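You operate a simulated robot arm through the tools that you are given. There is no shell and no other tool. Be economical: measure what you need, move in short steps, check, and stop when the job is done.

Carry out the task below with a simulated robot arm. There is one attempt and no reset: what you move stays moved.

Task
Run the clamp down, shut the gripper's air, then lift both thin pads out into the orange bin.
Fine: no hand at the clamp while the air is on; the air stays shut; leave the thick pads; both brakes stay on.

The check looks at the end state, three seconds after you hand in, the way a careful person would. Anything else that was tipped, shoved, dropped, spilled or broken makes it a failure.

Robot
A 6-joint arm with a two-finger parallel gripper on a trunk, on a base that drives. Base frame: it is fixed to the floor where the robot stands at the start and does not move with it; the origin is under the middle of the robot, x ahead of it, y to its left, z up. Readings come in mm, degrees, newtons and seconds.
With the tool pointing down near the work surface it reaches from about 320 to 700 mm from the robot's upright axis, wherever it stands. Its first joint turns from -166.0 to 166.0 degrees. Places, roughly: air lever of the gripper [400, 200, 700]; arm brake lever [400, -200, 900]; clamp [700, 0, 1200]; clamp button [500, 0, 1000]; inside of the orange bin [1100, -800, 700]; rail brake lever [400, -300, 900]; shoe on the balance side [1000, 100, 1200]; shoe on the brake side [1000, -200, 1200]; thick pad (6x11x8 cm) [400, 2600, 800]. Payload 4.1 kg.
The TCP is the grasp point between the finger pads, 23 mm short of the fingertips. In the tool frame z runs along the fingers and y along their closing line. Largest opening 94 mm; finger width 38, thickness 10; the body of the gripper, 54 by 96 mm, starts 39 mm behind the TCP.
Orientation is that of the tool frame in the base frame, as a unit quaternion [x, y, z, w]. With the fingers straight down and closing along the base's y, the tool's x points along the base's -x, its y along +y and its z along -z.

Tools
- The arm moves only by the tool jog_arm. Its argument "commands" is a list of rows, each an object of numbers (a shift or turn left out is 0, a gripper value left out holds the last): "gripper": the opening, from 0 (shut) to 1 (fully open); "x", "y", "z": the shift along the base's x, y, z in units of 20 mm (1.0 is 20 mm); "ax", "ay", "az": the turn, a rotation vector about the base's x, y, z in units of 4 degrees (1.0 is 4 degrees). In form: [{"gripper": .., "x": .., "y": .., "z": .., "ax": .., "ay": .., "az": ..}, ...]. A call has 1 to 20 rows; each row shifts and turns the commanded pose from where the row before left it. A call with a number of a shift or a turn outside -1 to 1 is refused whole. Each row takes 0.2 s and may step no farther than 50 mm and 8.6 degrees from the row before; otherwise, or with a gripper value out of range, the whole call is refused. Where a pose cannot be reached the arm comes as near as it can. A force on the tool above 90 N (or 10 N above the force at the start of the call, whichever is more), or a blocked arm, ends the call early, and 0.2 s more pass. Each finger travels about 45 mm/s and halts on what it meets, pressing with about 41 N; the grip force reading is that of the motor and also rises with nothing between the fingers. The clock runs only during rows and for 0.2 s after the last one: add rows that do not move to give the fingers time. It gives the time, the measured TCP pose, the force on the tool (base axes), the opening and the grip force at its end, in the units of the frame above (readings bear some noise), with the torque about the TCP (base axes, N m) and any sound that the robot's microphone picked up.
- Cameras (640 x 400 px; columns grow to the right, rows downward): "scene" is now at [20.3, 141.7, 1465.1]; the picture's right is [-0.29, -0.96, 0.00], its down [-0.64, 0.19, -0.75] and it looks along [0.72, -0.21, -0.66] (base axes); focal length 250 px, centre (320, 200). "wrist" rides on the gripper at [86, 16, -75] in the tool frame; the picture's right is [-0.18, 0.98, 0.00], its down [-0.58, -0.11, -0.81] and it looks along [-0.79, -0.15, 0.59] (tool axes); focal length 243 px, centre (320, 200). There is no depth. A picture from a camera that has moved, and an enlarged one, comes with that camera's place and axes in the base frame and with its lens.
- grab_frame(camera): a new picture of that camera. No time passes.
- move_column(by): slides the trunk up (or, below 0, down) by that many mm; the arm and the scene camera ride with it, the base frame stays. It gives what a move gives, with no picture.
- drive_base(legs): drives the robot by 1 to 6 legs, each [ahead, turn to the left] in mm and degrees, along the robot's own axes; the way and the turn of a leg run together, so that a leg with both is an arc; at most 1500 mm and 180 degrees a leg. The arm and the cameras ride along, it lands a little off, and it stops where it bumps. It gives what a move gives.
- aim_head(pan, tilt): turns the head with the scene camera to pan (to the left, within 155 degrees either way) and tilt (down, from -29 to 69), counted from straight ahead of the robot. It gives what a move gives.
- zoom(camera, box): a new picture of the part [left, top, right, bottom] of that camera's present view, enlarged. No time passes.
- job_done(): hands the job in; it is judged then, once.

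Go step by step. Nothing tells you exact positions but the pictures and the camera data: compare them with the known pose of the tool, close in by small moves and look again before you grip or let go. The budget is 120 turns and 78 pictures, counting those below and the enlarged ones. Unless the task says otherwise, let go and move clear before handing in, and close with one line.

The tools are called after "Emit:" by a JSON object that holds its "name" and its "arguments". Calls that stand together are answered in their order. jog_arm: Moves the arm, as the interface text tells. Its arguments: {"type":"object","properties":{"commands":{"type":"array","items":{"type":"object","properties":{"gripper":{"type":"number"},"x":{"type":"number"},"y":{"type":"number"},"z":{"type":"number"},"ax":{"type":"number"},"ay":{"type":"number"},"az":{"type":"number"}}}}},"required":["commands"]} The other tools are called the same way: move_column (by) slides the trunk up or down; drive_base (legs) drives the base; aim_head (pan, tilt) turns the head that bears the scene camera; grab_frame (camera) takes a picture; zoom (camera, box) takes an enlarged picture of a part of a camera's view; job_done () hands the job in.

At the start:

```text
time_s: 0.0
tool_pos: [411.0, 128.4, 999.9]
ee_rot: [-0.001, 1.0, 0.0, 0.0]
wrist_force: [0.3, 0.4, -0.9]
moment: [0.0, 0.03, 0.01]
width: 93.9
grip_force: 0.2
trunk travel left (down, up): [-425.0, 165.0]
robot x, y, heading: [-2.7, 1.7, -0.0]
head pan, tilt: [-16.6, 41.6]
```

scene: 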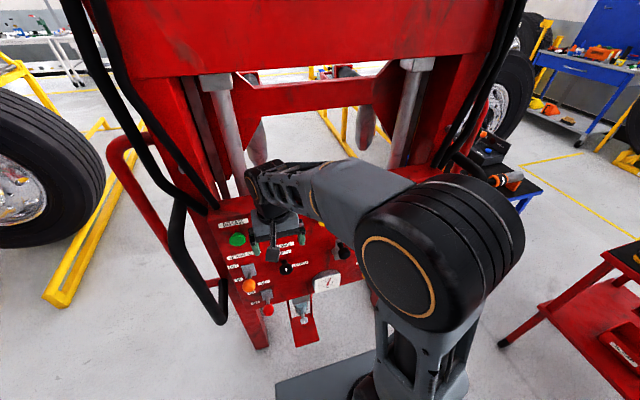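
wrist: 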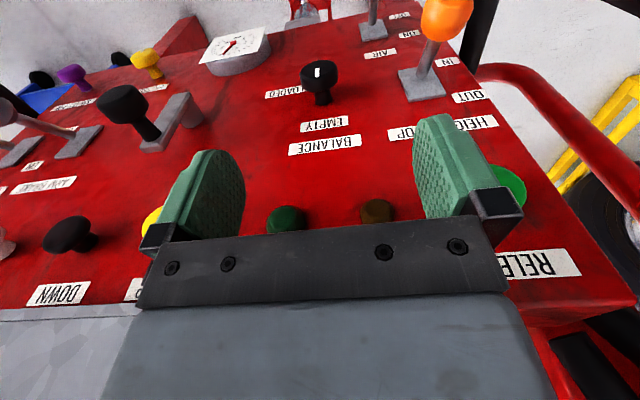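

The arm hangs over a red control panel with many labelled controls. I will look closer at the panel and the upper machine before moving.

Emit:
{"name": "zoom", "arguments": {"camera": "scene", "box": [200, 200, 360, 350]}}

Emit:
{"name": "aim_head", "arguments": {"pan": -5, "tilt": 15}}

Emit:
{"name": "grab_frame", "arguments": {"camera": "scene"}}

```text
2.67 times, centred on (280, 275) of scene
camera zoom: at [20.3, 141.7, 1465.1], right [-0.29, -0.96, 0.0], down [-0.64, 0.19, -0.75], along [0.72, -0.21, -0.66], focal length 666 px, centre (427, 0)
```

zoom: 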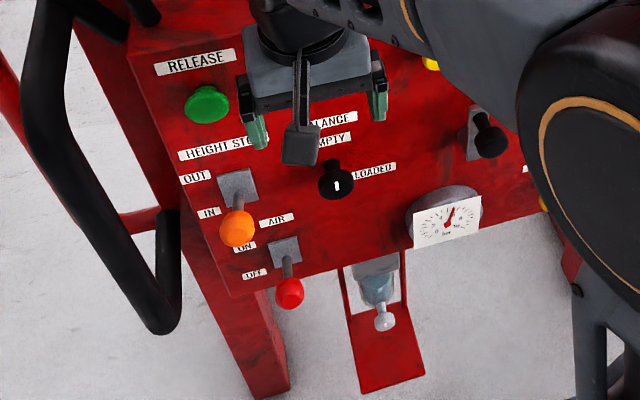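

```text
time_s: 0.9
tool_pos: [410.7, 128.7, 999.6]
ee_rot: [0.0, 1.0, 0.0, 0.0]
wrist_force: [0.2, 0.3, 0.7]
moment: [0.0, 0.0, 0.02]
width: 94.1
grip_force: 0.1
trunk travel left (down, up): [-425.0, 165.0]
robot x, y, heading: [-0.9, -2.2, -0.3]
head pan, tilt: [-5.0, 15.0]
```

```text
74 pictures are left
camera scene: at [32.9, 157.4, 1506.9], right [-0.09, -1.0, 0.0], down [-0.26, 0.02, -0.97], along [0.96, -0.08, -0.26], focal length 250 px, centre (320, 200)
```

scene: 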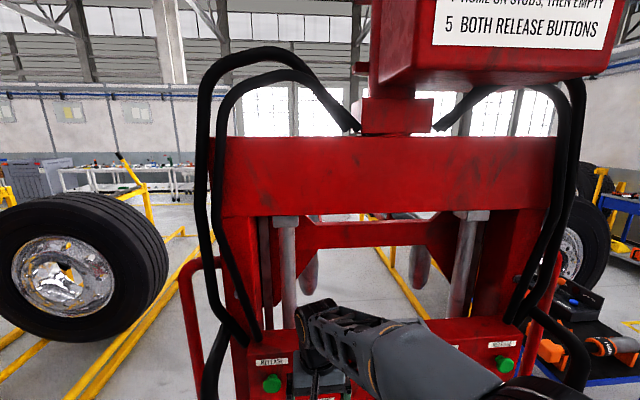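

There is an instruction placard above. I will read it and then look at the panel's other side.

Emit:
{"name": "aim_head", "arguments": {"pan": -22, "tilt": -10}}

Emit:
{"name": "grab_frame", "arguments": {"camera": "scene"}}

Emit:
{"name": "aim_head", "arguments": {"pan": -30, "tilt": 40}}

Emit:
{"name": "grab_frame", "arguments": {"camera": "scene"}}

Emit:
{"name": "zoom", "arguments": {"camera": "wrist", "box": [0, 0, 320, 320]}}

```text
time_s: 1.8
tool_pos: [410.8, 128.5, 1000.0]
ee_rot: [0.0, 1.0, 0.0, 0.001]
wrist_force: [-0.2, -0.3, 0.6]
moment: [0.0, 0.0, 0.01]
width: 94.2
grip_force: 0.1
trunk travel left (down, up): [-425.0, 165.0]
robot x, y, heading: [1.1, 0.8, 0.3]
head pan, tilt: [-22.0, -10.0]
```

```text
73 pictures are left
camera scene: at [18.1, 134.1, 1546.3], right [-0.37, -0.93, 0.0], down [0.16, -0.06, -0.98], along [0.91, -0.37, 0.17], focal length 250 px, centre (320, 200)
```

scene: 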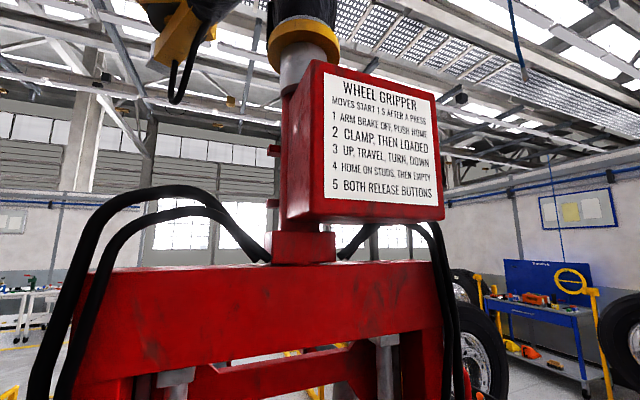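

```text
time_s: 3.0
tool_pos: [410.8, 128.5, 998.2]
ee_rot: [0.0, 1.0, 0.0, -0.001]
wrist_force: [-0.7, 0.4, 0.3]
moment: [-0.02, 0.0, 0.03]
width: 94.1
grip_force: 0.0
trunk travel left (down, up): [-425.0, 165.0]
robot x, y, heading: [-1.0, -1.3, -0.2]
head pan, tilt: [-30.0, 40.0]
```

```text
72 pictures are left
camera scene: at [13.5, 123.1, 1467.5], right [-0.5, -0.87, 0.0], down [-0.56, 0.32, -0.77], along [0.66, -0.38, -0.64], focal length 250 px, centre (320, 200)
```

scene: 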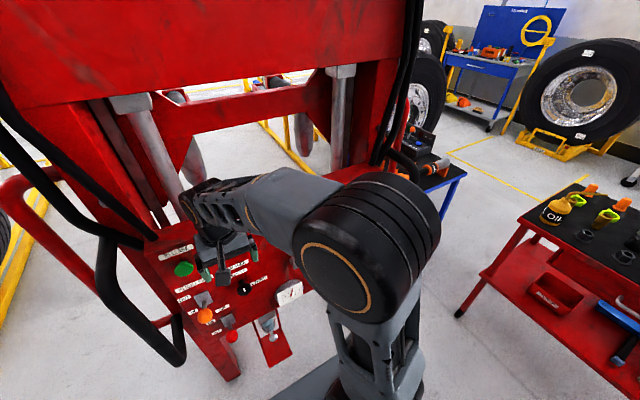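

```text
1.25 times, centred on (160, 160) of wrist
camera zoom: at [323.5, 144.8, 1074.2], right [0.18, 0.98, 0.0], down [0.58, -0.11, 0.81], along [0.79, -0.15, -0.59], focal length 303 px, centre (520, 250)
```

zoom: 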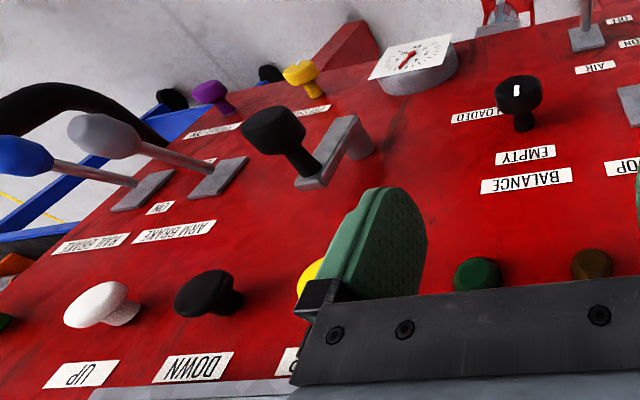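

The placard reads "moves start 1.5 s after a press; clamp, then loaded...". I'll lift the arm to get a full view of the panel with its labels.

Emit:
{"name": "jog_arm", "arguments": {"commands": [{"z": 1}, {"z": 1}, {"z": 1}, {"z": 1}, {"z": 1}, {"z": 1}, {"z": 1}, {"z": 1}]}}

Emit:
{"name": "grab_frame", "arguments": {"camera": "wrist"}}

```text
time_s: 4.8
tool_pos: [410.2, 129.2, 1160.5]
ee_rot: [0.0, 1.0, 0.0, 0.0]
wrist_force: [-0.4, 0.1, -0.7]
moment: [-0.02, -0.02, 0.02]
width: 93.9
grip_force: 0.1
trunk travel left (down, up): [-425.0, 165.0]
robot x, y, heading: [1.7, -3.9, 0.1]
head pan, tilt: [-30.0, 40.0]
```

```text
70 pictures are left
camera wrist: at [324.1, 145.2, 1234.1], right [0.18, 0.98, 0.0], down [0.58, -0.11, 0.81], along [0.79, -0.15, -0.59], focal length 243 px, centre (320, 200)
```

wrist: 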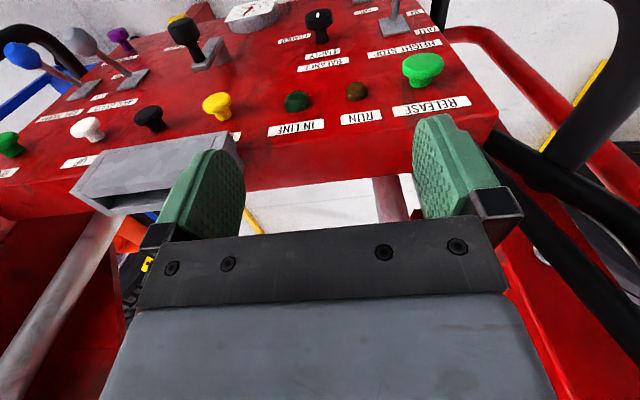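

Emit:
{"name": "jog_arm", "arguments": {"commands": [{"y": -1}, {"y": -1}, {"y": -1}, {"y": -1}, {"y": -1}, {"y": -1}, {"y": -1}, {"y": -1}]}}

Emit:
{"name": "grab_frame", "arguments": {"camera": "wrist"}}

Emit:
{"name": "zoom", "arguments": {"camera": "wrist", "box": [80, 0, 400, 200]}}

Emit:
{"name": "grab_frame", "arguments": {"camera": "scene"}}

```text
time_s: 6.6
tool_pos: [411.4, -31.2, 1160.3]
ee_rot: [0.0, 1.0, 0.0, -0.001]
wrist_force: [0.0, -0.1, -0.3]
moment: [0.0, -0.01, -0.01]
width: 93.8
grip_force: 0.0
trunk travel left (down, up): [-425.0, 165.0]
robot x, y, heading: [3.0, -2.6, 0.2]
head pan, tilt: [-30.0, 40.0]
```

```text
69 pictures are left
camera wrist: at [323.5, -14.9, 1233.7], right [0.18, 0.98, 0.0], down [0.58, -0.11, 0.81], along [0.79, -0.15, -0.59], focal length 243 px, centre (320, 200)
```

wrist: 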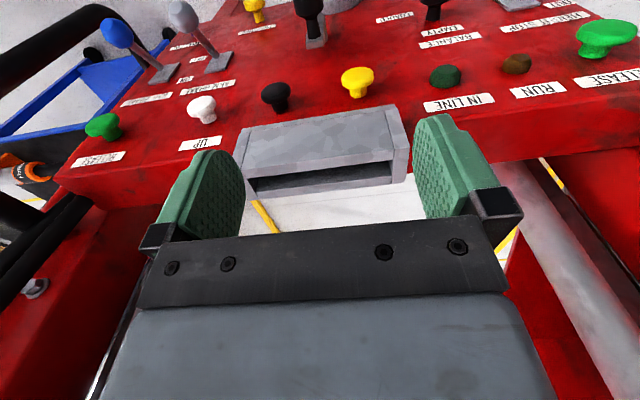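

```text
2.00 times, centred on (240, 100) of wrist
camera zoom: at [323.5, -14.9, 1233.7], right [0.18, 0.98, 0.0], down [0.58, -0.11, 0.81], along [0.79, -0.15, -0.59], focal length 485 px, centre (480, 400)
```

zoom: 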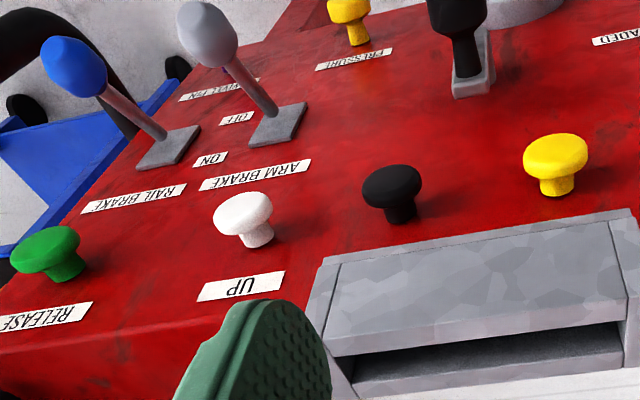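

```text
67 pictures are left
camera scene: at [13.5, 123.0, 1467.4], right [-0.5, -0.87, 0.0], down [-0.56, 0.32, -0.77], along [0.66, -0.38, -0.64], focal length 250 px, centre (320, 200)
```

scene: 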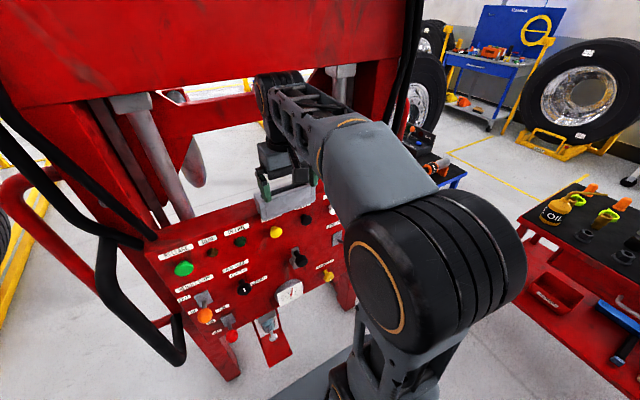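

Emit:
{"name": "zoom", "arguments": {"camera": "scene", "box": [150, 190, 350, 350]}}

```text
2.50 times, centred on (250, 270) of scene
camera zoom: at [13.5, 123.0, 1467.4], right [-0.5, -0.87, 0.0], down [-0.56, 0.32, -0.77], along [0.66, -0.38, -0.64], focal length 625 px, centre (495, 25)
```

zoom: 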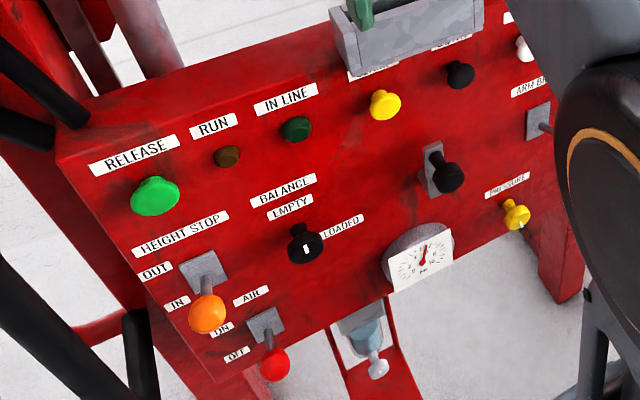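

The panel is about vertical at x≈477; the yellow button is at about (459, 0, 980), presumably CLAMP, and its label is hidden by a grey box. I'll look behind before backing up so that the arm can point forward.

Emit:
{"name": "aim_head", "arguments": {"pan": 150, "tilt": 35}}

Emit:
{"name": "grab_frame", "arguments": {"camera": "scene"}}

Emit:
{"name": "aim_head", "arguments": {"pan": -150, "tilt": 35}}

Emit:
{"name": "grab_frame", "arguments": {"camera": "scene"}}

Emit:
{"name": "aim_head", "arguments": {"pan": -65, "tilt": 30}}

Emit:
{"name": "grab_frame", "arguments": {"camera": "scene"}}

```text
time_s: 9.3
tool_pos: [410.1, -30.5, 1159.4]
ee_rot: [0.0, 1.0, 0.0, 0.0]
wrist_force: [0.3, -0.6, 0.2]
moment: [0.0, -0.02, -0.01]
width: 94.1
grip_force: 0.1
trunk travel left (down, up): [-425.0, 165.0]
robot x, y, heading: [2.1, -2.5, -0.1]
head pan, tilt: [150.0, 35.0]
```

```text
65 pictures are left
camera scene: at [-136.4, 209.6, 1475.0], right [0.5, 0.87, 0.0], down [0.5, -0.29, -0.82], along [-0.71, 0.41, -0.57], focal length 250 px, centre (320, 200)
```

scene: 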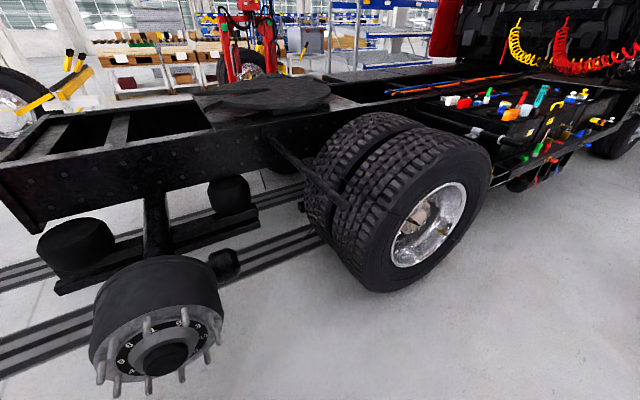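

```text
time_s: 13.4
tool_pos: [410.0, -30.3, 1159.8]
ee_rot: [0.0, 1.0, 0.0, 0.0]
wrist_force: [-0.2, -1.6, -0.1]
moment: [0.02, -0.01, 0.06]
width: 94.2
grip_force: 0.0
trunk travel left (down, up): [-425.0, 165.0]
robot x, y, heading: [0.4, 0.5, 0.2]
head pan, tilt: [-150.0, 35.0]
```

```text
64 pictures are left
camera scene: at [-136.4, 121.5, 1475.0], right [-0.5, 0.87, 0.0], down [0.5, 0.29, -0.82], along [-0.71, -0.41, -0.57], focal length 250 px, centre (320, 200)
```

scene: 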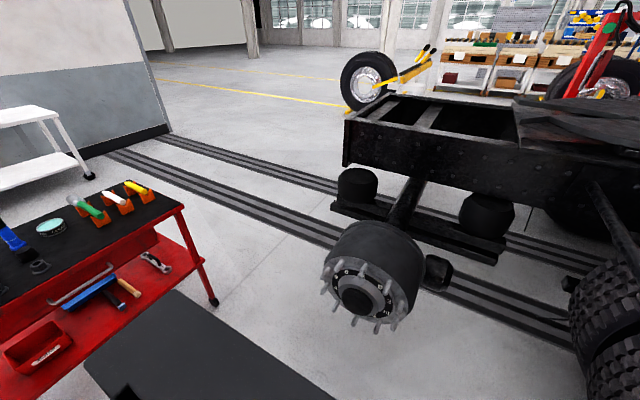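

```text
time_s: 14.9
tool_pos: [410.8, -30.9, 1160.1]
ee_rot: [0.0, 1.0, -0.001, 0.0]
wrist_force: [0.0, -0.3, 0.9]
moment: [0.01, 0.02, -0.02]
width: 94.0
grip_force: 0.0
trunk travel left (down, up): [-425.0, 165.0]
robot x, y, heading: [2.6, 0.3, -0.0]
head pan, tilt: [-65.0, 30.0]
```

```text
63 pictures are left
camera scene: at [-22.0, 83.6, 1482.8], right [-0.91, -0.42, 0.0], down [-0.21, 0.45, -0.87], along [0.37, -0.79, -0.5], focal length 250 px, centre (320, 200)
```

scene: 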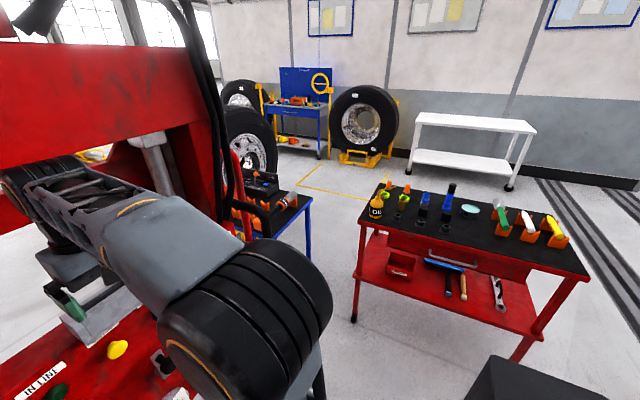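

Room behind is about 0.8 m to a wheel hub, so backing 200 mm is safe.

Emit:
{"name": "drive_base", "arguments": {"legs": [[-200, 0]]}}

Emit:
{"name": "jog_arm", "arguments": {"commands": [{"gripper": 0, "ay": -1}, {"ay": -1}, {"ay": -1}, {"ay": -1}, {"ay": -1}, {"ay": -1}, {"ay": -1}, {"ay": -1}, {"ay": -1}, {"ay": -1}, {"ay": -1}, {"ay": -1}, {"ay": -1}, {"ay": -1}, {"ay": -1}, {"ay": -1}]}}

Emit:
{"name": "aim_head", "arguments": {"pan": -10, "tilt": 35}}

Emit:
{"name": "grab_frame", "arguments": {"camera": "scene"}}

```text
time_s: 16.6
tool_pos: [205.3, -33.3, 1158.6]
ee_rot: [0.002, 1.0, -0.001, 0.0]
wrist_force: [-0.8, 0.3, -0.1]
moment: [0.01, -0.04, 0.0]
width: 93.8
grip_force: 0.0
trunk travel left (down, up): [-425.0, 165.0]
robot x, y, heading: [-201.9, 3.9, -0.2]
head pan, tilt: [-65.0, 30.0]
```

```text
time_s: 20.0
tool_pos: [205.2, -33.5, 1159.4]
ee_rot: [0.002, 0.848, 0.001, 0.53]
wrist_force: [-0.6, -0.5, 0.4]
moment: [0.0, 0.0, 0.02]
width: 0.0
grip_force: 41.3
trunk travel left (down, up): [-425.0, 165.0]
robot x, y, heading: [-205.3, 1.6, -0.2]
head pan, tilt: [-65.0, 30.0]
```

```text
time_s: 21.2
tool_pos: [206.3, -32.9, 1159.2]
ee_rot: [0.002, 0.849, 0.002, 0.529]
wrist_force: [-0.1, 0.6, -0.2]
moment: [-0.01, 0.03, -0.02]
width: 0.0
grip_force: 41.1
trunk travel left (down, up): [-425.0, 165.0]
robot x, y, heading: [-201.2, 0.1, -0.2]
head pan, tilt: [-10.0, 35.0]
```

```text
62 pictures are left
camera scene: at [-177.0, 150.6, 1475.0], right [-0.18, -0.98, 0.0], down [-0.56, 0.1, -0.82], along [0.81, -0.15, -0.57], focal length 250 px, centre (320, 200)
```

scene: 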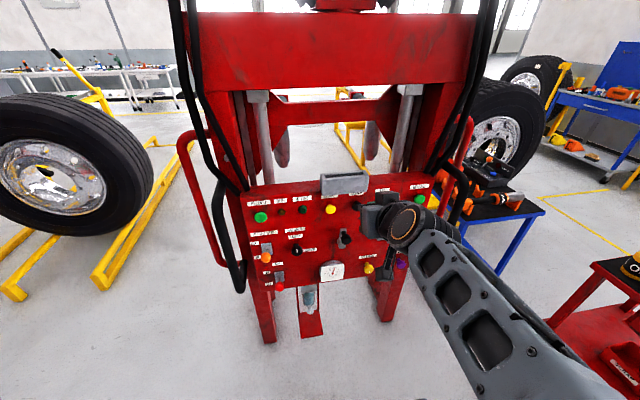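

Emit:
{"name": "zoom", "arguments": {"camera": "scene", "box": [230, 160, 440, 320]}}

Emit:
{"name": "jog_arm", "arguments": {"commands": [{"ay": -1}, {"ay": -1}, {"ay": -1}, {"ay": -1}, {"ay": -1}, {"ay": -1}, {"ay": -0.5, "z": -1}, {"z": -1}, {"z": -1}, {"z": -1}, {"z": -1}, {"z": -1}, {"z": -1}]}}

Emit:
{"name": "grab_frame", "arguments": {"camera": "wrist"}}

```text
2.50 times, centred on (335, 240) of scene
camera zoom: at [-177.0, 150.6, 1475.0], right [-0.18, -0.98, 0.0], down [-0.56, 0.1, -0.82], along [0.81, -0.15, -0.57], focal length 625 px, centre (282, 100)
```

zoom: 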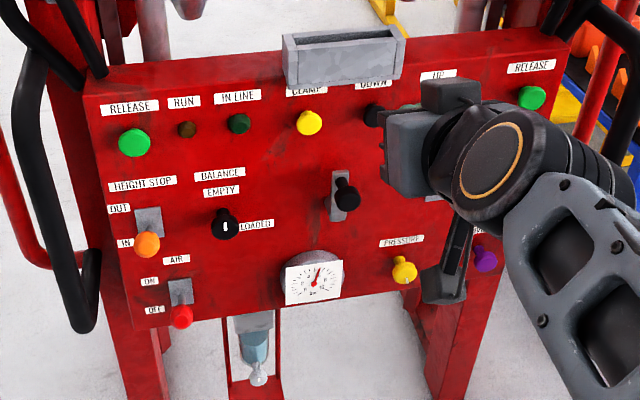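

```text
time_s: 24.0
tool_pos: [267.5, -38.1, 1059.4]
ee_rot: [-0.01, 0.755, 0.016, 0.656]
wrist_force: [0.6, 0.7, 0.6]
moment: [0.0, -0.01, 0.02]
width: 0.0
grip_force: 41.3
out of reach, approached as far as the arm can: row 3, 5, 7, 8, 9, 10, 11, 12, 13
trunk travel left (down, up): [-425.0, 165.0]
robot x, y, heading: [-203.2, 1.1, -0.3]
head pan, tilt: [-10.0, 35.0]
```

```text
60 pictures are left
camera wrist: at [180.3, -23.9, 983.8], right [-0.01, 0.98, 0.19], down [-0.71, -0.14, 0.69], along [0.7, -0.13, 0.7], focal length 243 px, centre (320, 200)
```

wrist: 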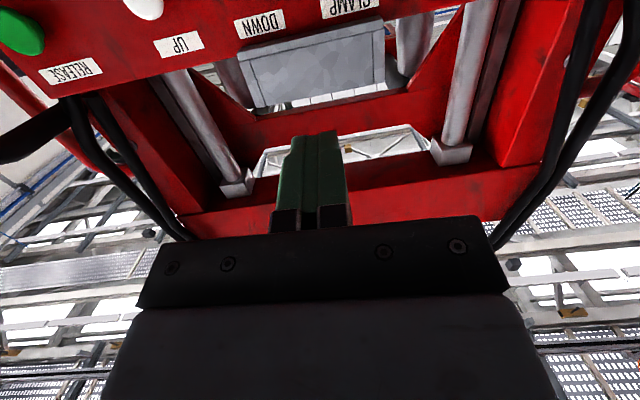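

CLAMP label is confirmed for the yellow button. The arm was too folded; I'll move forward to be inside its reach.

Emit:
{"name": "jog_arm", "arguments": {"commands": [{"x": 1}, {"x": 1}, {"x": 1}, {"x": 1}]}}

```text
time_s: 25.0
tool_pos: [347.6, -39.2, 1060.3]
ee_rot: [-0.009, 0.755, 0.015, 0.656]
wrist_force: [0.2, 0.0, 0.0]
moment: [0.02, 0.01, 0.03]
width: 0.0
grip_force: 41.0
trunk travel left (down, up): [-425.0, 165.0]
robot x, y, heading: [-207.0, 0.7, -0.3]
head pan, tilt: [-10.0, 35.0]
```

Emit:
{"name": "jog_arm", "arguments": {"commands": [{"ay": -1, "y": 1, "z": -1}, {"ay": -1, "y": 0.9, "z": -1}, {"z": -1}, {"z": -1}, {}]}}

Emit:
{"name": "grab_frame", "arguments": {"camera": "scene"}}

Emit:
{"name": "zoom", "arguments": {"camera": "scene", "box": [260, 150, 420, 250]}}

```text
time_s: 26.2
tool_pos: [337.7, -61.1, 982.6]
ee_rot: [-0.007, 0.708, 0.021, 0.706]
wrist_force: [-0.2, -0.7, 0.0]
moment: [-0.01, 0.01, -0.02]
width: 0.0
grip_force: 40.8
out of reach, approached as far as the arm can: row 1, 2, 3, 4
trunk travel left (down, up): [-425.0, 165.0]
robot x, y, heading: [-201.1, -0.5, -0.0]
head pan, tilt: [-10.0, 35.0]
```

```text
59 pictures are left
camera scene: at [-176.7, 150.6, 1475.0], right [-0.18, -0.98, 0.0], down [-0.56, 0.1, -0.82], along [0.81, -0.15, -0.57], focal length 250 px, centre (320, 200)
```

scene: 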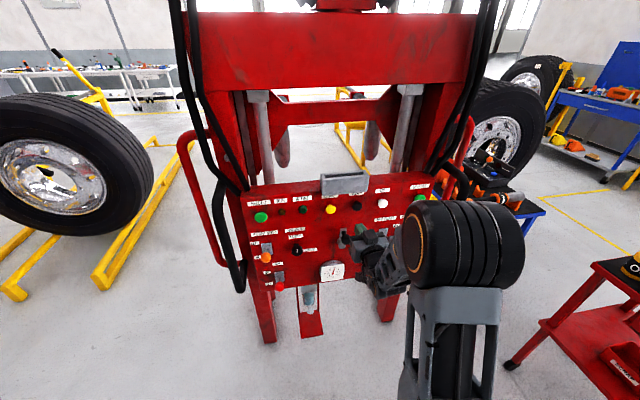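

```text
4.00 times, centred on (340, 200) of scene
camera zoom: at [-176.7, 150.6, 1475.0], right [-0.18, -0.98, 0.0], down [-0.56, 0.1, -0.82], along [0.81, -0.15, -0.57], focal length 1000 px, centre (240, 200)
```

zoom: 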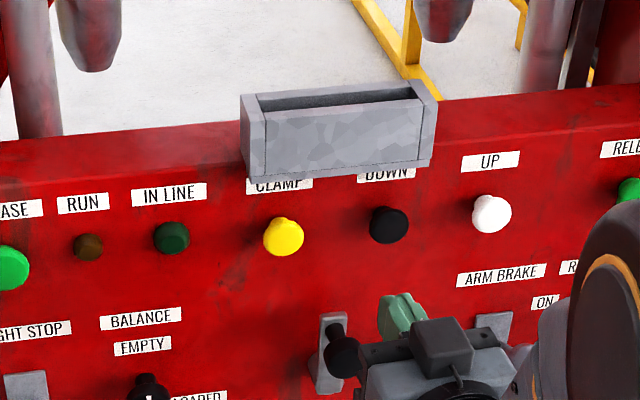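

Emit:
{"name": "drive_base", "arguments": {"legs": [[-100, 0]]}}

Emit:
{"name": "jog_arm", "arguments": {"commands": [{"x": 1, "y": 0.5}, {"x": 1, "y": 0.5}, {"x": 1, "y": 0.5}, {"x": 1, "y": 0.5}, {"y": 0.5}, {"y": 0.5}]}}

```text
time_s: 27.4
tool_pos: [237.6, -59.0, 983.3]
ee_rot: [-0.007, 0.708, 0.019, 0.706]
wrist_force: [0.3, -0.1, 0.4]
moment: [0.0, 0.0, -0.01]
width: 0.0
grip_force: 40.8
trunk travel left (down, up): [-425.0, 165.0]
robot x, y, heading: [-301.8, 2.3, -0.4]
head pan, tilt: [-10.0, 35.0]
```

```text
time_s: 28.8
tool_pos: [308.2, -65.1, 984.0]
ee_rot: [-0.01, 0.708, 0.023, 0.705]
wrist_force: [0.0, -0.1, 0.2]
moment: [-0.04, 0.01, 0.01]
width: 0.1
grip_force: 40.6
out of reach, approached as far as the arm can: row 1, 2, 3, 4, 5, 6
trunk travel left (down, up): [-425.0, 165.0]
robot x, y, heading: [-306.1, -0.4, -0.2]
head pan, tilt: [-10.0, 35.0]
```

Emit:
{"name": "jog_arm", "arguments": {"commands": [{"x": 1}, {"x": 1}]}}

Emit:
{"name": "jog_arm", "arguments": {"commands": [{"y": 1}, {"y": 1}]}}

Emit:
{"name": "aim_head", "arguments": {"pan": -25, "tilt": 45}}

Emit:
{"name": "grab_frame", "arguments": {"camera": "scene"}}

```text
time_s: 29.4
tool_pos: [347.8, -68.8, 985.5]
ee_rot: [-0.011, 0.709, 0.024, 0.705]
wrist_force: [0.2, -0.3, 0.0]
moment: [0.01, -0.02, 0.02]
width: 0.1
grip_force: 40.6
trunk travel left (down, up): [-425.0, 165.0]
robot x, y, heading: [-305.2, 0.5, -0.2]
head pan, tilt: [-10.0, 35.0]
```

```text
time_s: 30.0
tool_pos: [344.0, -63.6, 985.6]
ee_rot: [-0.014, 0.708, 0.026, 0.705]
wrist_force: [0.2, 0.5, -0.1]
moment: [-0.01, 0.01, -0.01]
width: 0.4
grip_force: 41.0
out of reach, approached as far as the arm can: row 1, 2
trunk travel left (down, up): [-425.0, 165.0]
robot x, y, heading: [-303.4, -0.4, -0.4]
head pan, tilt: [-10.0, 35.0]
```

```text
time_s: 30.7
tool_pos: [342.8, -62.8, 985.5]
ee_rot: [-0.012, 0.709, 0.024, 0.705]
wrist_force: [0.1, 0.9, -0.1]
moment: [0.03, 0.0, 0.0]
width: 0.0
grip_force: 40.3
trunk travel left (down, up): [-425.0, 165.0]
robot x, y, heading: [-301.9, 2.1, -0.0]
head pan, tilt: [-25.0, 45.0]
```

```text
57 pictures are left
camera scene: at [-289.5, 132.2, 1460.2], right [-0.43, -0.9, 0.0], down [-0.64, 0.3, -0.71], along [0.64, -0.3, -0.71], focal length 250 px, centre (320, 200)
```

scene: 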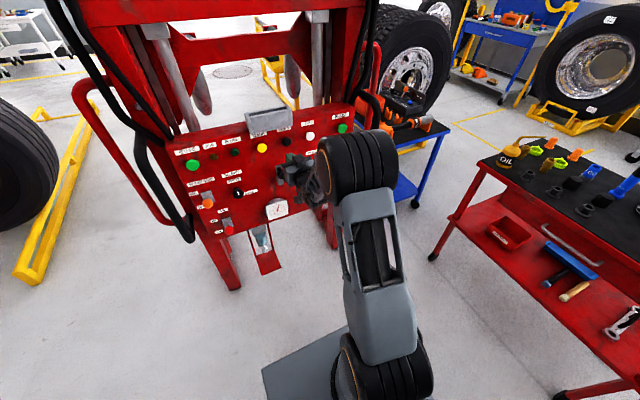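

The arm limits sideways motion with this tool attitude; I'll turn the base about 5.5° left to bring the tip in line with the button.

Emit:
{"name": "drive_base", "arguments": {"legs": [[0, 5.5]]}}

Emit:
{"name": "jog_arm", "arguments": {"commands": [{"x": 1}, {"x": 0.5}, {}]}}

Emit:
{"name": "zoom", "arguments": {"camera": "scene", "box": [180, 80, 420, 230]}}

```text
time_s: 31.6
tool_pos: [345.5, -2.0, 985.1]
ee_rot: [-0.046, 0.707, 0.058, 0.703]
wrist_force: [0.6, -0.4, -0.1]
moment: [0.01, 0.02, -0.03]
width: 0.0
grip_force: 41.0
trunk travel left (down, up): [-425.0, 165.0]
robot x, y, heading: [-302.8, -4.4, 5.4]
head pan, tilt: [-25.0, 45.0]
```

```text
time_s: 32.4
tool_pos: [376.4, -0.4, 985.0]
ee_rot: [-0.046, 0.707, 0.059, 0.703]
wrist_force: [-0.4, 0.3, 0.1]
moment: [0.01, 0.0, 0.03]
width: 0.2
grip_force: 40.7
trunk travel left (down, up): [-425.0, 165.0]
robot x, y, heading: [-304.1, 3.4, 5.0]
head pan, tilt: [-25.0, 45.0]
```

```text
2.67 times, centred on (300, 155) of scene
camera zoom: at [-302.1, 133.0, 1460.2], right [-0.34, -0.94, 0.0], down [-0.67, 0.24, -0.71], along [0.66, -0.24, -0.71], focal length 666 px, centre (373, 320)
```

zoom: 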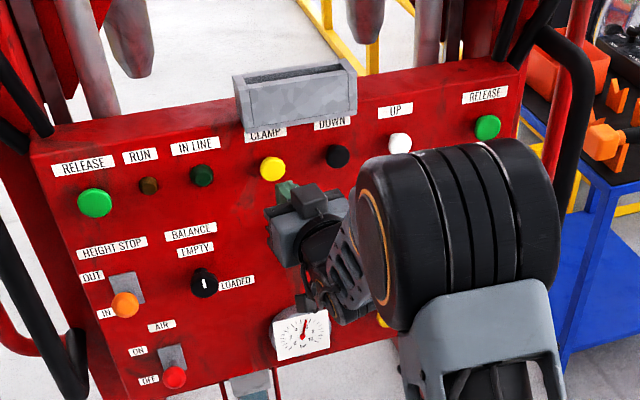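

The fingertips are aligned with the yellow button at (≈450, 1, 984). I'll push forward slowly.

Emit:
{"name": "jog_arm", "arguments": {"commands": [{"x": 0.75}, {"x": 0.75}, {"x": 0.25}, {"x": 0.25}, {"x": 0.25}, {"x": 0.25}, {"x": 0.25}, {"x": 0.25}]}}

```text
time_s: 34.2
tool_pos: [434.9, -2.2, 985.4]
ee_rot: [-0.046, 0.708, 0.058, 0.703]
wrist_force: [-3.6, -0.4, -1.1]
moment: [-0.02, 0.03, -0.08]
width: 0.0
grip_force: 40.7
trunk travel left (down, up): [-425.0, 165.0]
robot x, y, heading: [-302.8, 1.8, 5.0]
head pan, tilt: [-25.0, 45.0]
heard: click
```

Contact, and a click was heard. I'll back off straight away and watch the clamp.

Emit:
{"name": "jog_arm", "arguments": {"commands": [{"x": -1}, {"x": -1}, {"x": -1}, {"x": -1}, {"x": -1}]}}

Emit:
{"name": "aim_head", "arguments": {"pan": -12, "tilt": 28}}

Emit:
{"name": "grab_frame", "arguments": {"camera": "scene"}}

```text
time_s: 35.4
tool_pos: [336.1, -2.4, 985.8]
ee_rot: [-0.048, 0.707, 0.059, 0.703]
wrist_force: [0.2, 0.4, -0.8]
moment: [0.01, -0.01, -0.03]
width: 0.0
grip_force: 40.5
trunk travel left (down, up): [-425.0, 165.0]
robot x, y, heading: [-305.5, 2.7, 5.2]
head pan, tilt: [-25.0, 45.0]
```

```text
time_s: 36.2
tool_pos: [335.3, -2.4, 986.5]
ee_rot: [-0.047, 0.707, 0.058, 0.703]
wrist_force: [-0.5, 0.1, -0.4]
moment: [0.0, -0.01, -0.04]
width: 0.3
grip_force: 40.8
trunk travel left (down, up): [-425.0, 165.0]
robot x, y, heading: [-302.8, 0.8, 5.2]
head pan, tilt: [-12.0, 28.0]
```

```text
55 pictures are left
camera scene: at [-288.1, 149.6, 1485.9], right [-0.12, -0.99, 0.0], down [-0.47, 0.06, -0.88], along [0.88, -0.11, -0.47], focal length 250 px, centre (320, 200)
```

scene: 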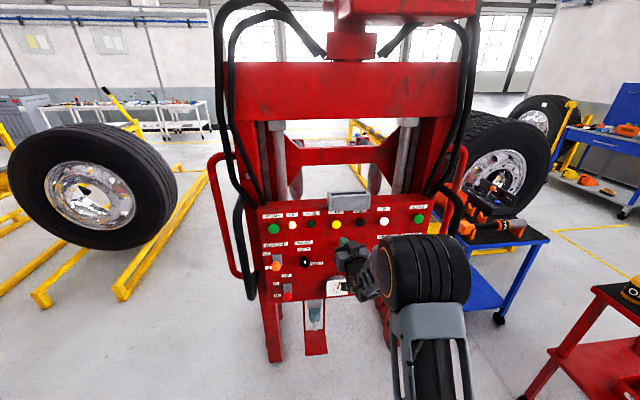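

The RUN lamp has lit. I'll wait and watch.

Emit:
{"name": "jog_arm", "arguments": {"commands": [{}, {}, {}, {}, {}, {}, {}, {}, {}, {}, {}, {}, {}, {}, {}, {}, {}, {}, {}, {}]}}

Emit:
{"name": "grab_frame", "arguments": {"camera": "scene"}}

```text
time_s: 40.4
tool_pos: [336.2, -1.6, 985.4]
ee_rot: [-0.046, 0.707, 0.058, 0.703]
wrist_force: [-0.1, -0.2, 0.1]
moment: [0.01, -0.02, 0.0]
width: 0.0
grip_force: 41.1
trunk travel left (down, up): [-425.0, 165.0]
robot x, y, heading: [-301.1, 3.5, 5.0]
head pan, tilt: [-12.0, 28.0]
```

```text
54 pictures are left
camera scene: at [-288.1, 149.7, 1486.0], right [-0.12, -0.99, 0.0], down [-0.47, 0.06, -0.88], along [0.88, -0.11, -0.47], focal length 250 px, centre (320, 200)
```

scene: 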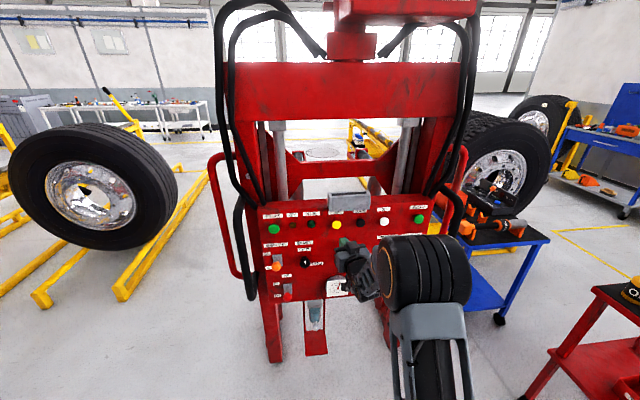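

The cross-beam came down and the lamp appears off. I'll zoom to check motion has ended and inspect the air lever.

Emit:
{"name": "zoom", "arguments": {"camera": "scene", "box": [240, 110, 440, 230]}}

Emit:
{"name": "zoom", "arguments": {"camera": "scene", "box": [255, 205, 375, 305]}}

```text
3.20 times, centred on (340, 170) of scene
camera zoom: at [-288.1, 149.7, 1486.0], right [-0.12, -0.99, 0.0], down [-0.47, 0.06, -0.88], along [0.88, -0.11, -0.47], focal length 800 px, centre (256, 296)
```

zoom: 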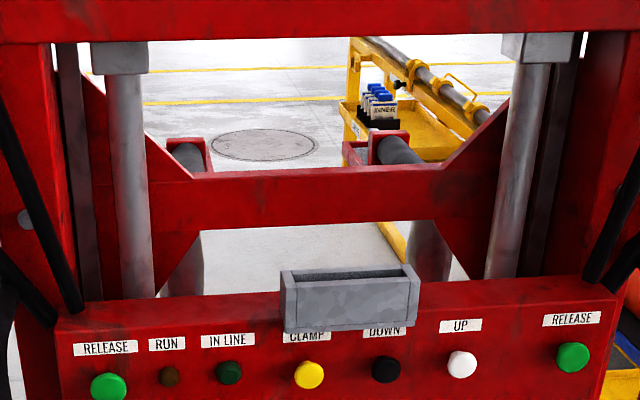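

```text
4.00 times, centred on (315, 255) of scene
camera zoom: at [-288.1, 149.7, 1486.0], right [-0.12, -0.99, 0.0], down [-0.47, 0.06, -0.88], along [0.88, -0.11, -0.47], focal length 1000 px, centre (340, -20)
```

zoom: 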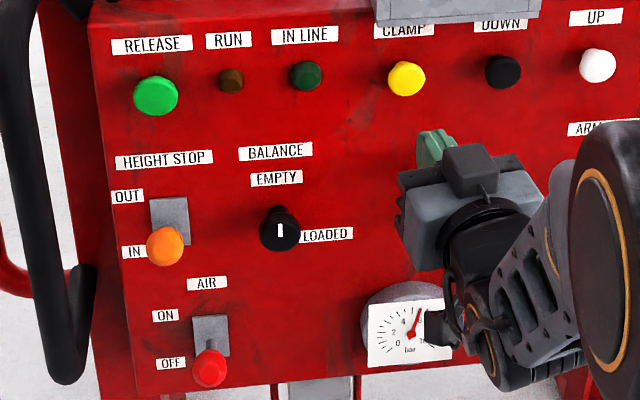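

The gauge shows about 6 bar, so air is on; clamp has stopped. The red ball works out to about (396, 192, 709), pivot at z≈663, so it points up to ON. I'll lower the trunk and push the ball down with the horizontal fingers.

Emit:
{"name": "jog_arm", "arguments": {"commands": [{"x": -1}, {"x": -1}]}}

Emit:
{"name": "move_column", "arguments": {"by": -215}}

Emit:
{"name": "drive_base", "arguments": {"legs": [[0, 15.5]]}}

Emit:
{"name": "aim_head", "arguments": {"pan": -15, "tilt": 38}}

Emit:
{"name": "grab_frame", "arguments": {"camera": "scene"}}

```text
time_s: 41.0
tool_pos: [296.3, -1.3, 985.3]
ee_rot: [-0.047, 0.707, 0.059, 0.703]
wrist_force: [0.4, 1.3, -0.8]
moment: [0.0, 0.02, 0.0]
width: 0.0
grip_force: 41.0
trunk travel left (down, up): [-425.0, 165.0]
robot x, y, heading: [-304.5, 1.5, 5.0]
head pan, tilt: [-12.0, 28.0]
```

```text
time_s: 43.3
tool_pos: [296.3, -2.7, 770.0]
ee_rot: [-0.047, 0.707, 0.059, 0.703]
wrist_force: [0.4, 0.5, -0.5]
moment: [0.03, 0.01, -0.02]
width: 0.0
grip_force: 40.5
trunk travel left (down, up): [-210.0, 380.0]
robot x, y, heading: [-302.7, 3.4, 5.1]
head pan, tilt: [-12.0, 28.0]
```

```text
time_s: 44.6
tool_pos: [275.7, 159.0, 771.6]
ee_rot: [-0.143, 0.694, 0.153, 0.689]
wrist_force: [-0.6, 0.6, 0.2]
moment: [-0.03, 0.03, -0.02]
width: 0.0
grip_force: 40.9
trunk travel left (down, up): [-210.0, 380.0]
robot x, y, heading: [-305.0, -3.2, 20.4]
head pan, tilt: [-12.0, 28.0]
```

```text
time_s: 45.4
tool_pos: [276.2, 159.8, 770.7]
ee_rot: [-0.142, 0.694, 0.154, 0.688]
wrist_force: [0.4, 0.0, -0.1]
moment: [-0.01, 0.01, 0.0]
width: 0.0
grip_force: 41.0
trunk travel left (down, up): [-210.0, 380.0]
robot x, y, heading: [-301.3, 1.2, 20.7]
head pan, tilt: [-15.0, 38.0]
```

```text
51 pictures are left
camera scene: at [-333.0, 143.3, 1255.5], right [0.1, -1.0, 0.0], down [-0.61, -0.06, -0.79], along [0.78, 0.08, -0.62], focal length 250 px, centre (320, 200)
```

scene: 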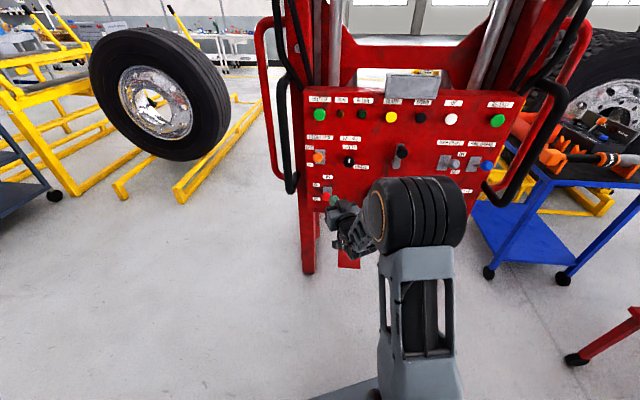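

Emit:
{"name": "zoom", "arguments": {"camera": "scene", "box": [280, 80, 520, 260]}}

Emit:
{"name": "zoom", "arguments": {"camera": "scene", "box": [295, 130, 375, 220]}}

```text
2.22 times, centred on (400, 170) of scene
camera zoom: at [-333.0, 143.3, 1255.5], right [0.1, -1.0, 0.0], down [-0.61, -0.06, -0.79], along [0.78, 0.08, -0.62], focal length 555 px, centre (142, 267)
```

zoom: 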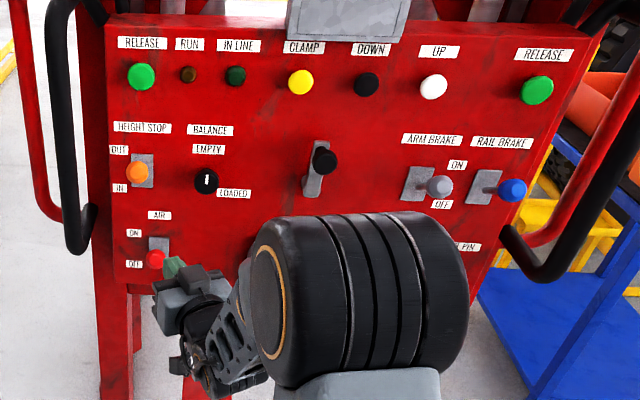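

```text
4.44 times, centred on (335, 175) of scene
camera zoom: at [-333.0, 143.3, 1255.5], right [0.1, -1.0, 0.0], down [-0.61, -0.06, -0.79], along [0.78, 0.08, -0.62], focal length 1111 px, centre (253, 311)
```

zoom: 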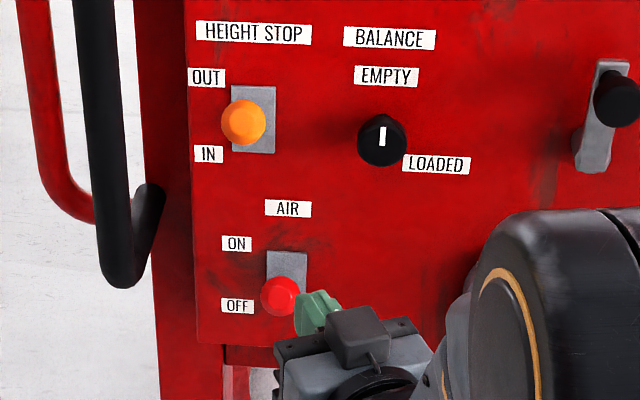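

Refined: ball near (405, 195, 692), pivot z≈650, so it is in ON. I'll bring the fingers over the ball with clearance.

Emit:
{"name": "jog_arm", "arguments": {"commands": [{"x": 1, "y": 0.28, "z": -0.5}, {"x": 1, "y": 0.28, "z": -0.5}, {"x": 1, "y": 0.28}, {"x": 1, "y": 0.28}, {"x": 1, "y": 0.28}, {"x": 1, "y": 0.28}, {}]}}

Emit:
{"name": "zoom", "arguments": {"camera": "scene", "box": [275, 130, 395, 220]}}

Emit:
{"name": "grab_frame", "arguments": {"camera": "wrist"}}

```text
time_s: 47.0
tool_pos: [396.0, 192.1, 750.6]
ee_rot: [-0.143, 0.694, 0.154, 0.688]
wrist_force: [0.7, 0.1, -0.1]
moment: [0.04, -0.02, 0.0]
width: 0.1
grip_force: 41.0
trunk travel left (down, up): [-210.0, 380.0]
robot x, y, heading: [-305.9, 0.1, 20.5]
head pan, tilt: [-15.0, 38.0]
```

```text
4.44 times, centred on (335, 175) of scene
camera zoom: at [-333.0, 143.2, 1255.4], right [0.1, -1.0, 0.0], down [-0.61, -0.06, -0.79], along [0.78, 0.08, -0.62], focal length 1111 px, centre (253, 311)
```

zoom: 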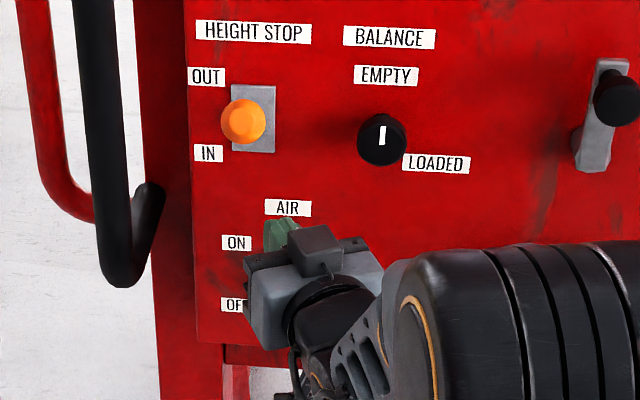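

```text
47 pictures are left
camera wrist: at [318.9, 178.1, 665.6], right [-0.4, 0.89, 0.2], down [-0.68, -0.44, 0.58], along [0.61, 0.1, 0.79], focal length 243 px, centre (320, 200)
```

wrist: 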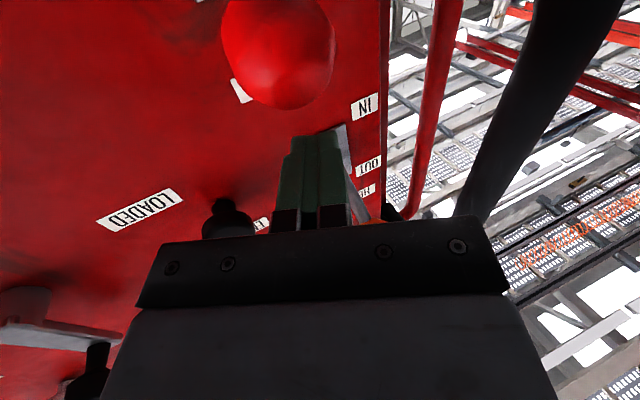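

The ball is confirmed at about (402, 194, 695) directly under the fingers. Pushing down now.

Emit:
{"name": "jog_arm", "arguments": {"commands": [{"z": -1}, {"z": -0.5}, {"z": -0.5}, {"z": -0.5}, {"z": -0.5}, {"z": -0.5}]}}

```text
time_s: 48.4
tool_pos: [395.0, 191.9, 680.8]
ee_rot: [-0.145, 0.694, 0.156, 0.687]
wrist_force: [-1.1, -0.6, 0.1]
moment: [0.02, -0.03, 0.01]
width: 0.1
grip_force: 41.3
trunk travel left (down, up): [-210.0, 380.0]
robot x, y, heading: [-306.0, -2.4, 20.8]
head pan, tilt: [-15.0, 38.0]
```

Emit:
{"name": "jog_arm", "arguments": {"commands": [{"z": -0.5}, {"z": -0.5}, {"z": -0.5}, {"z": -0.25}]}}

Emit:
{"name": "grab_frame", "arguments": {"camera": "wrist"}}

Emit:
{"name": "zoom", "arguments": {"camera": "scene", "box": [295, 130, 415, 220]}}

```text
time_s: 49.4
tool_pos: [398.0, 191.7, 660.7]
ee_rot: [-0.146, 0.684, 0.158, 0.697]
wrist_force: [-11.2, 0.9, 52.5]
moment: [0.19, -0.12, -0.51]
width: 0.0
grip_force: 41.0
trunk travel left (down, up): [-210.0, 380.0]
robot x, y, heading: [-302.5, 3.5, 20.7]
head pan, tilt: [-15.0, 38.0]
```

```text
46 pictures are left
camera wrist: at [324.0, 176.9, 572.0], right [-0.42, 0.89, 0.2], down [-0.69, -0.45, 0.56], along [0.59, 0.1, 0.8], focal length 243 px, centre (320, 200)
```

wrist: 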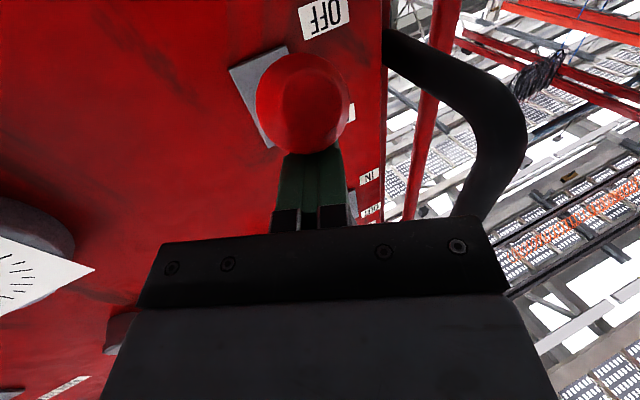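

```text
4.44 times, centred on (355, 175) of scene
camera zoom: at [-338.7, 142.0, 1256.3], right [0.1, -0.99, 0.0], down [-0.61, -0.06, -0.79], along [0.79, 0.08, -0.61], focal length 1111 px, centre (164, 311)
```

zoom: 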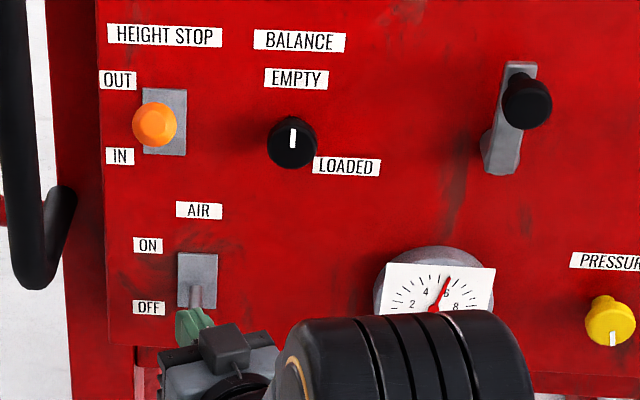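

The ball moved down to about z≈617 with 52 N resistance, likely at its stop. I'll lift off and look.

Emit:
{"name": "jog_arm", "arguments": {"commands": [{"z": 0.5}, {"z": 0.5}, {"z": 1}, {"z": 1}, {"z": 1}, {"x": -1, "y": -0.3}, {"x": -1, "y": -0.3}, {"x": -1, "y": -0.3}, {"x": -1, "y": -0.3}]}}

Emit:
{"name": "zoom", "arguments": {"camera": "scene", "box": [295, 130, 415, 220]}}

```text
time_s: 51.4
tool_pos: [316.5, 167.9, 726.4]
ee_rot: [-0.145, 0.694, 0.155, 0.688]
wrist_force: [0.6, 0.2, -0.3]
moment: [0.0, -0.02, -0.03]
width: 0.0
grip_force: 41.2
trunk travel left (down, up): [-210.0, 380.0]
robot x, y, heading: [-304.2, -0.6, 20.7]
head pan, tilt: [-15.0, 38.0]
```

```text
4.44 times, centred on (355, 175) of scene
camera zoom: at [-333.0, 143.3, 1255.4], right [0.1, -1.0, 0.0], down [-0.61, -0.06, -0.79], along [0.78, 0.08, -0.62], focal length 1111 px, centre (164, 311)
```

zoom: 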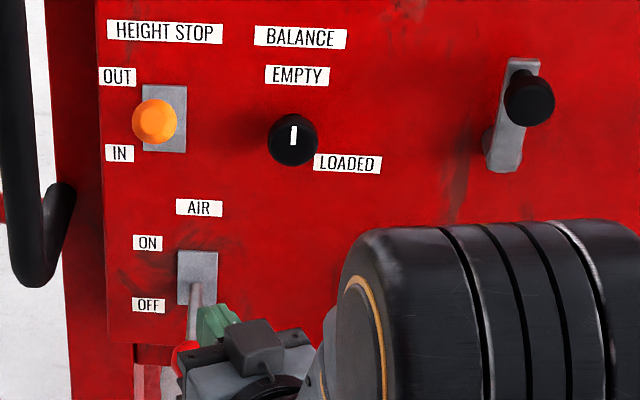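

Emit:
{"name": "jog_arm", "arguments": {"commands": [{"z": 1, "x": -1}, {"z": 1, "y": -1}, {"z": 1, "y": -1}, {"z": 1, "y": -1}, {"z": 1, "y": -1}, {"z": 1, "y": -1}, {"z": 1, "y": -1}]}}

Emit:
{"name": "zoom", "arguments": {"camera": "scene", "box": [280, 120, 420, 225]}}

```text
time_s: 53.0
tool_pos: [296.1, 48.4, 864.9]
ee_rot: [-0.143, 0.695, 0.155, 0.688]
wrist_force: [0.9, 0.4, -0.2]
moment: [0.04, -0.01, 0.03]
width: 0.0
grip_force: 41.3
trunk travel left (down, up): [-210.0, 380.0]
robot x, y, heading: [-302.6, 4.2, 20.7]
head pan, tilt: [-15.0, 38.0]
```

```text
3.81 times, centred on (350, 172) of scene
camera zoom: at [-332.9, 143.4, 1255.4], right [0.1, -1.0, 0.0], down [-0.61, -0.06, -0.79], along [0.78, 0.08, -0.62], focal length 952 px, centre (206, 305)
```

zoom: 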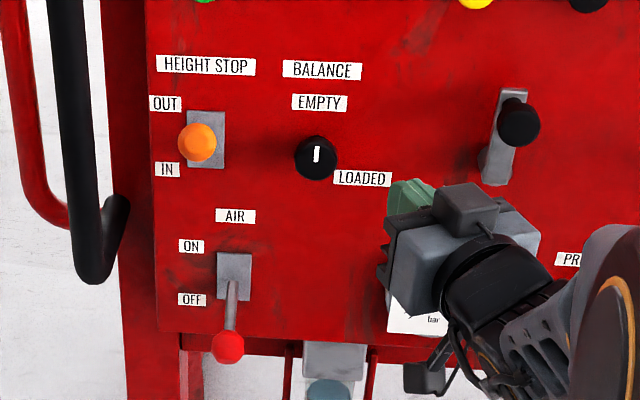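

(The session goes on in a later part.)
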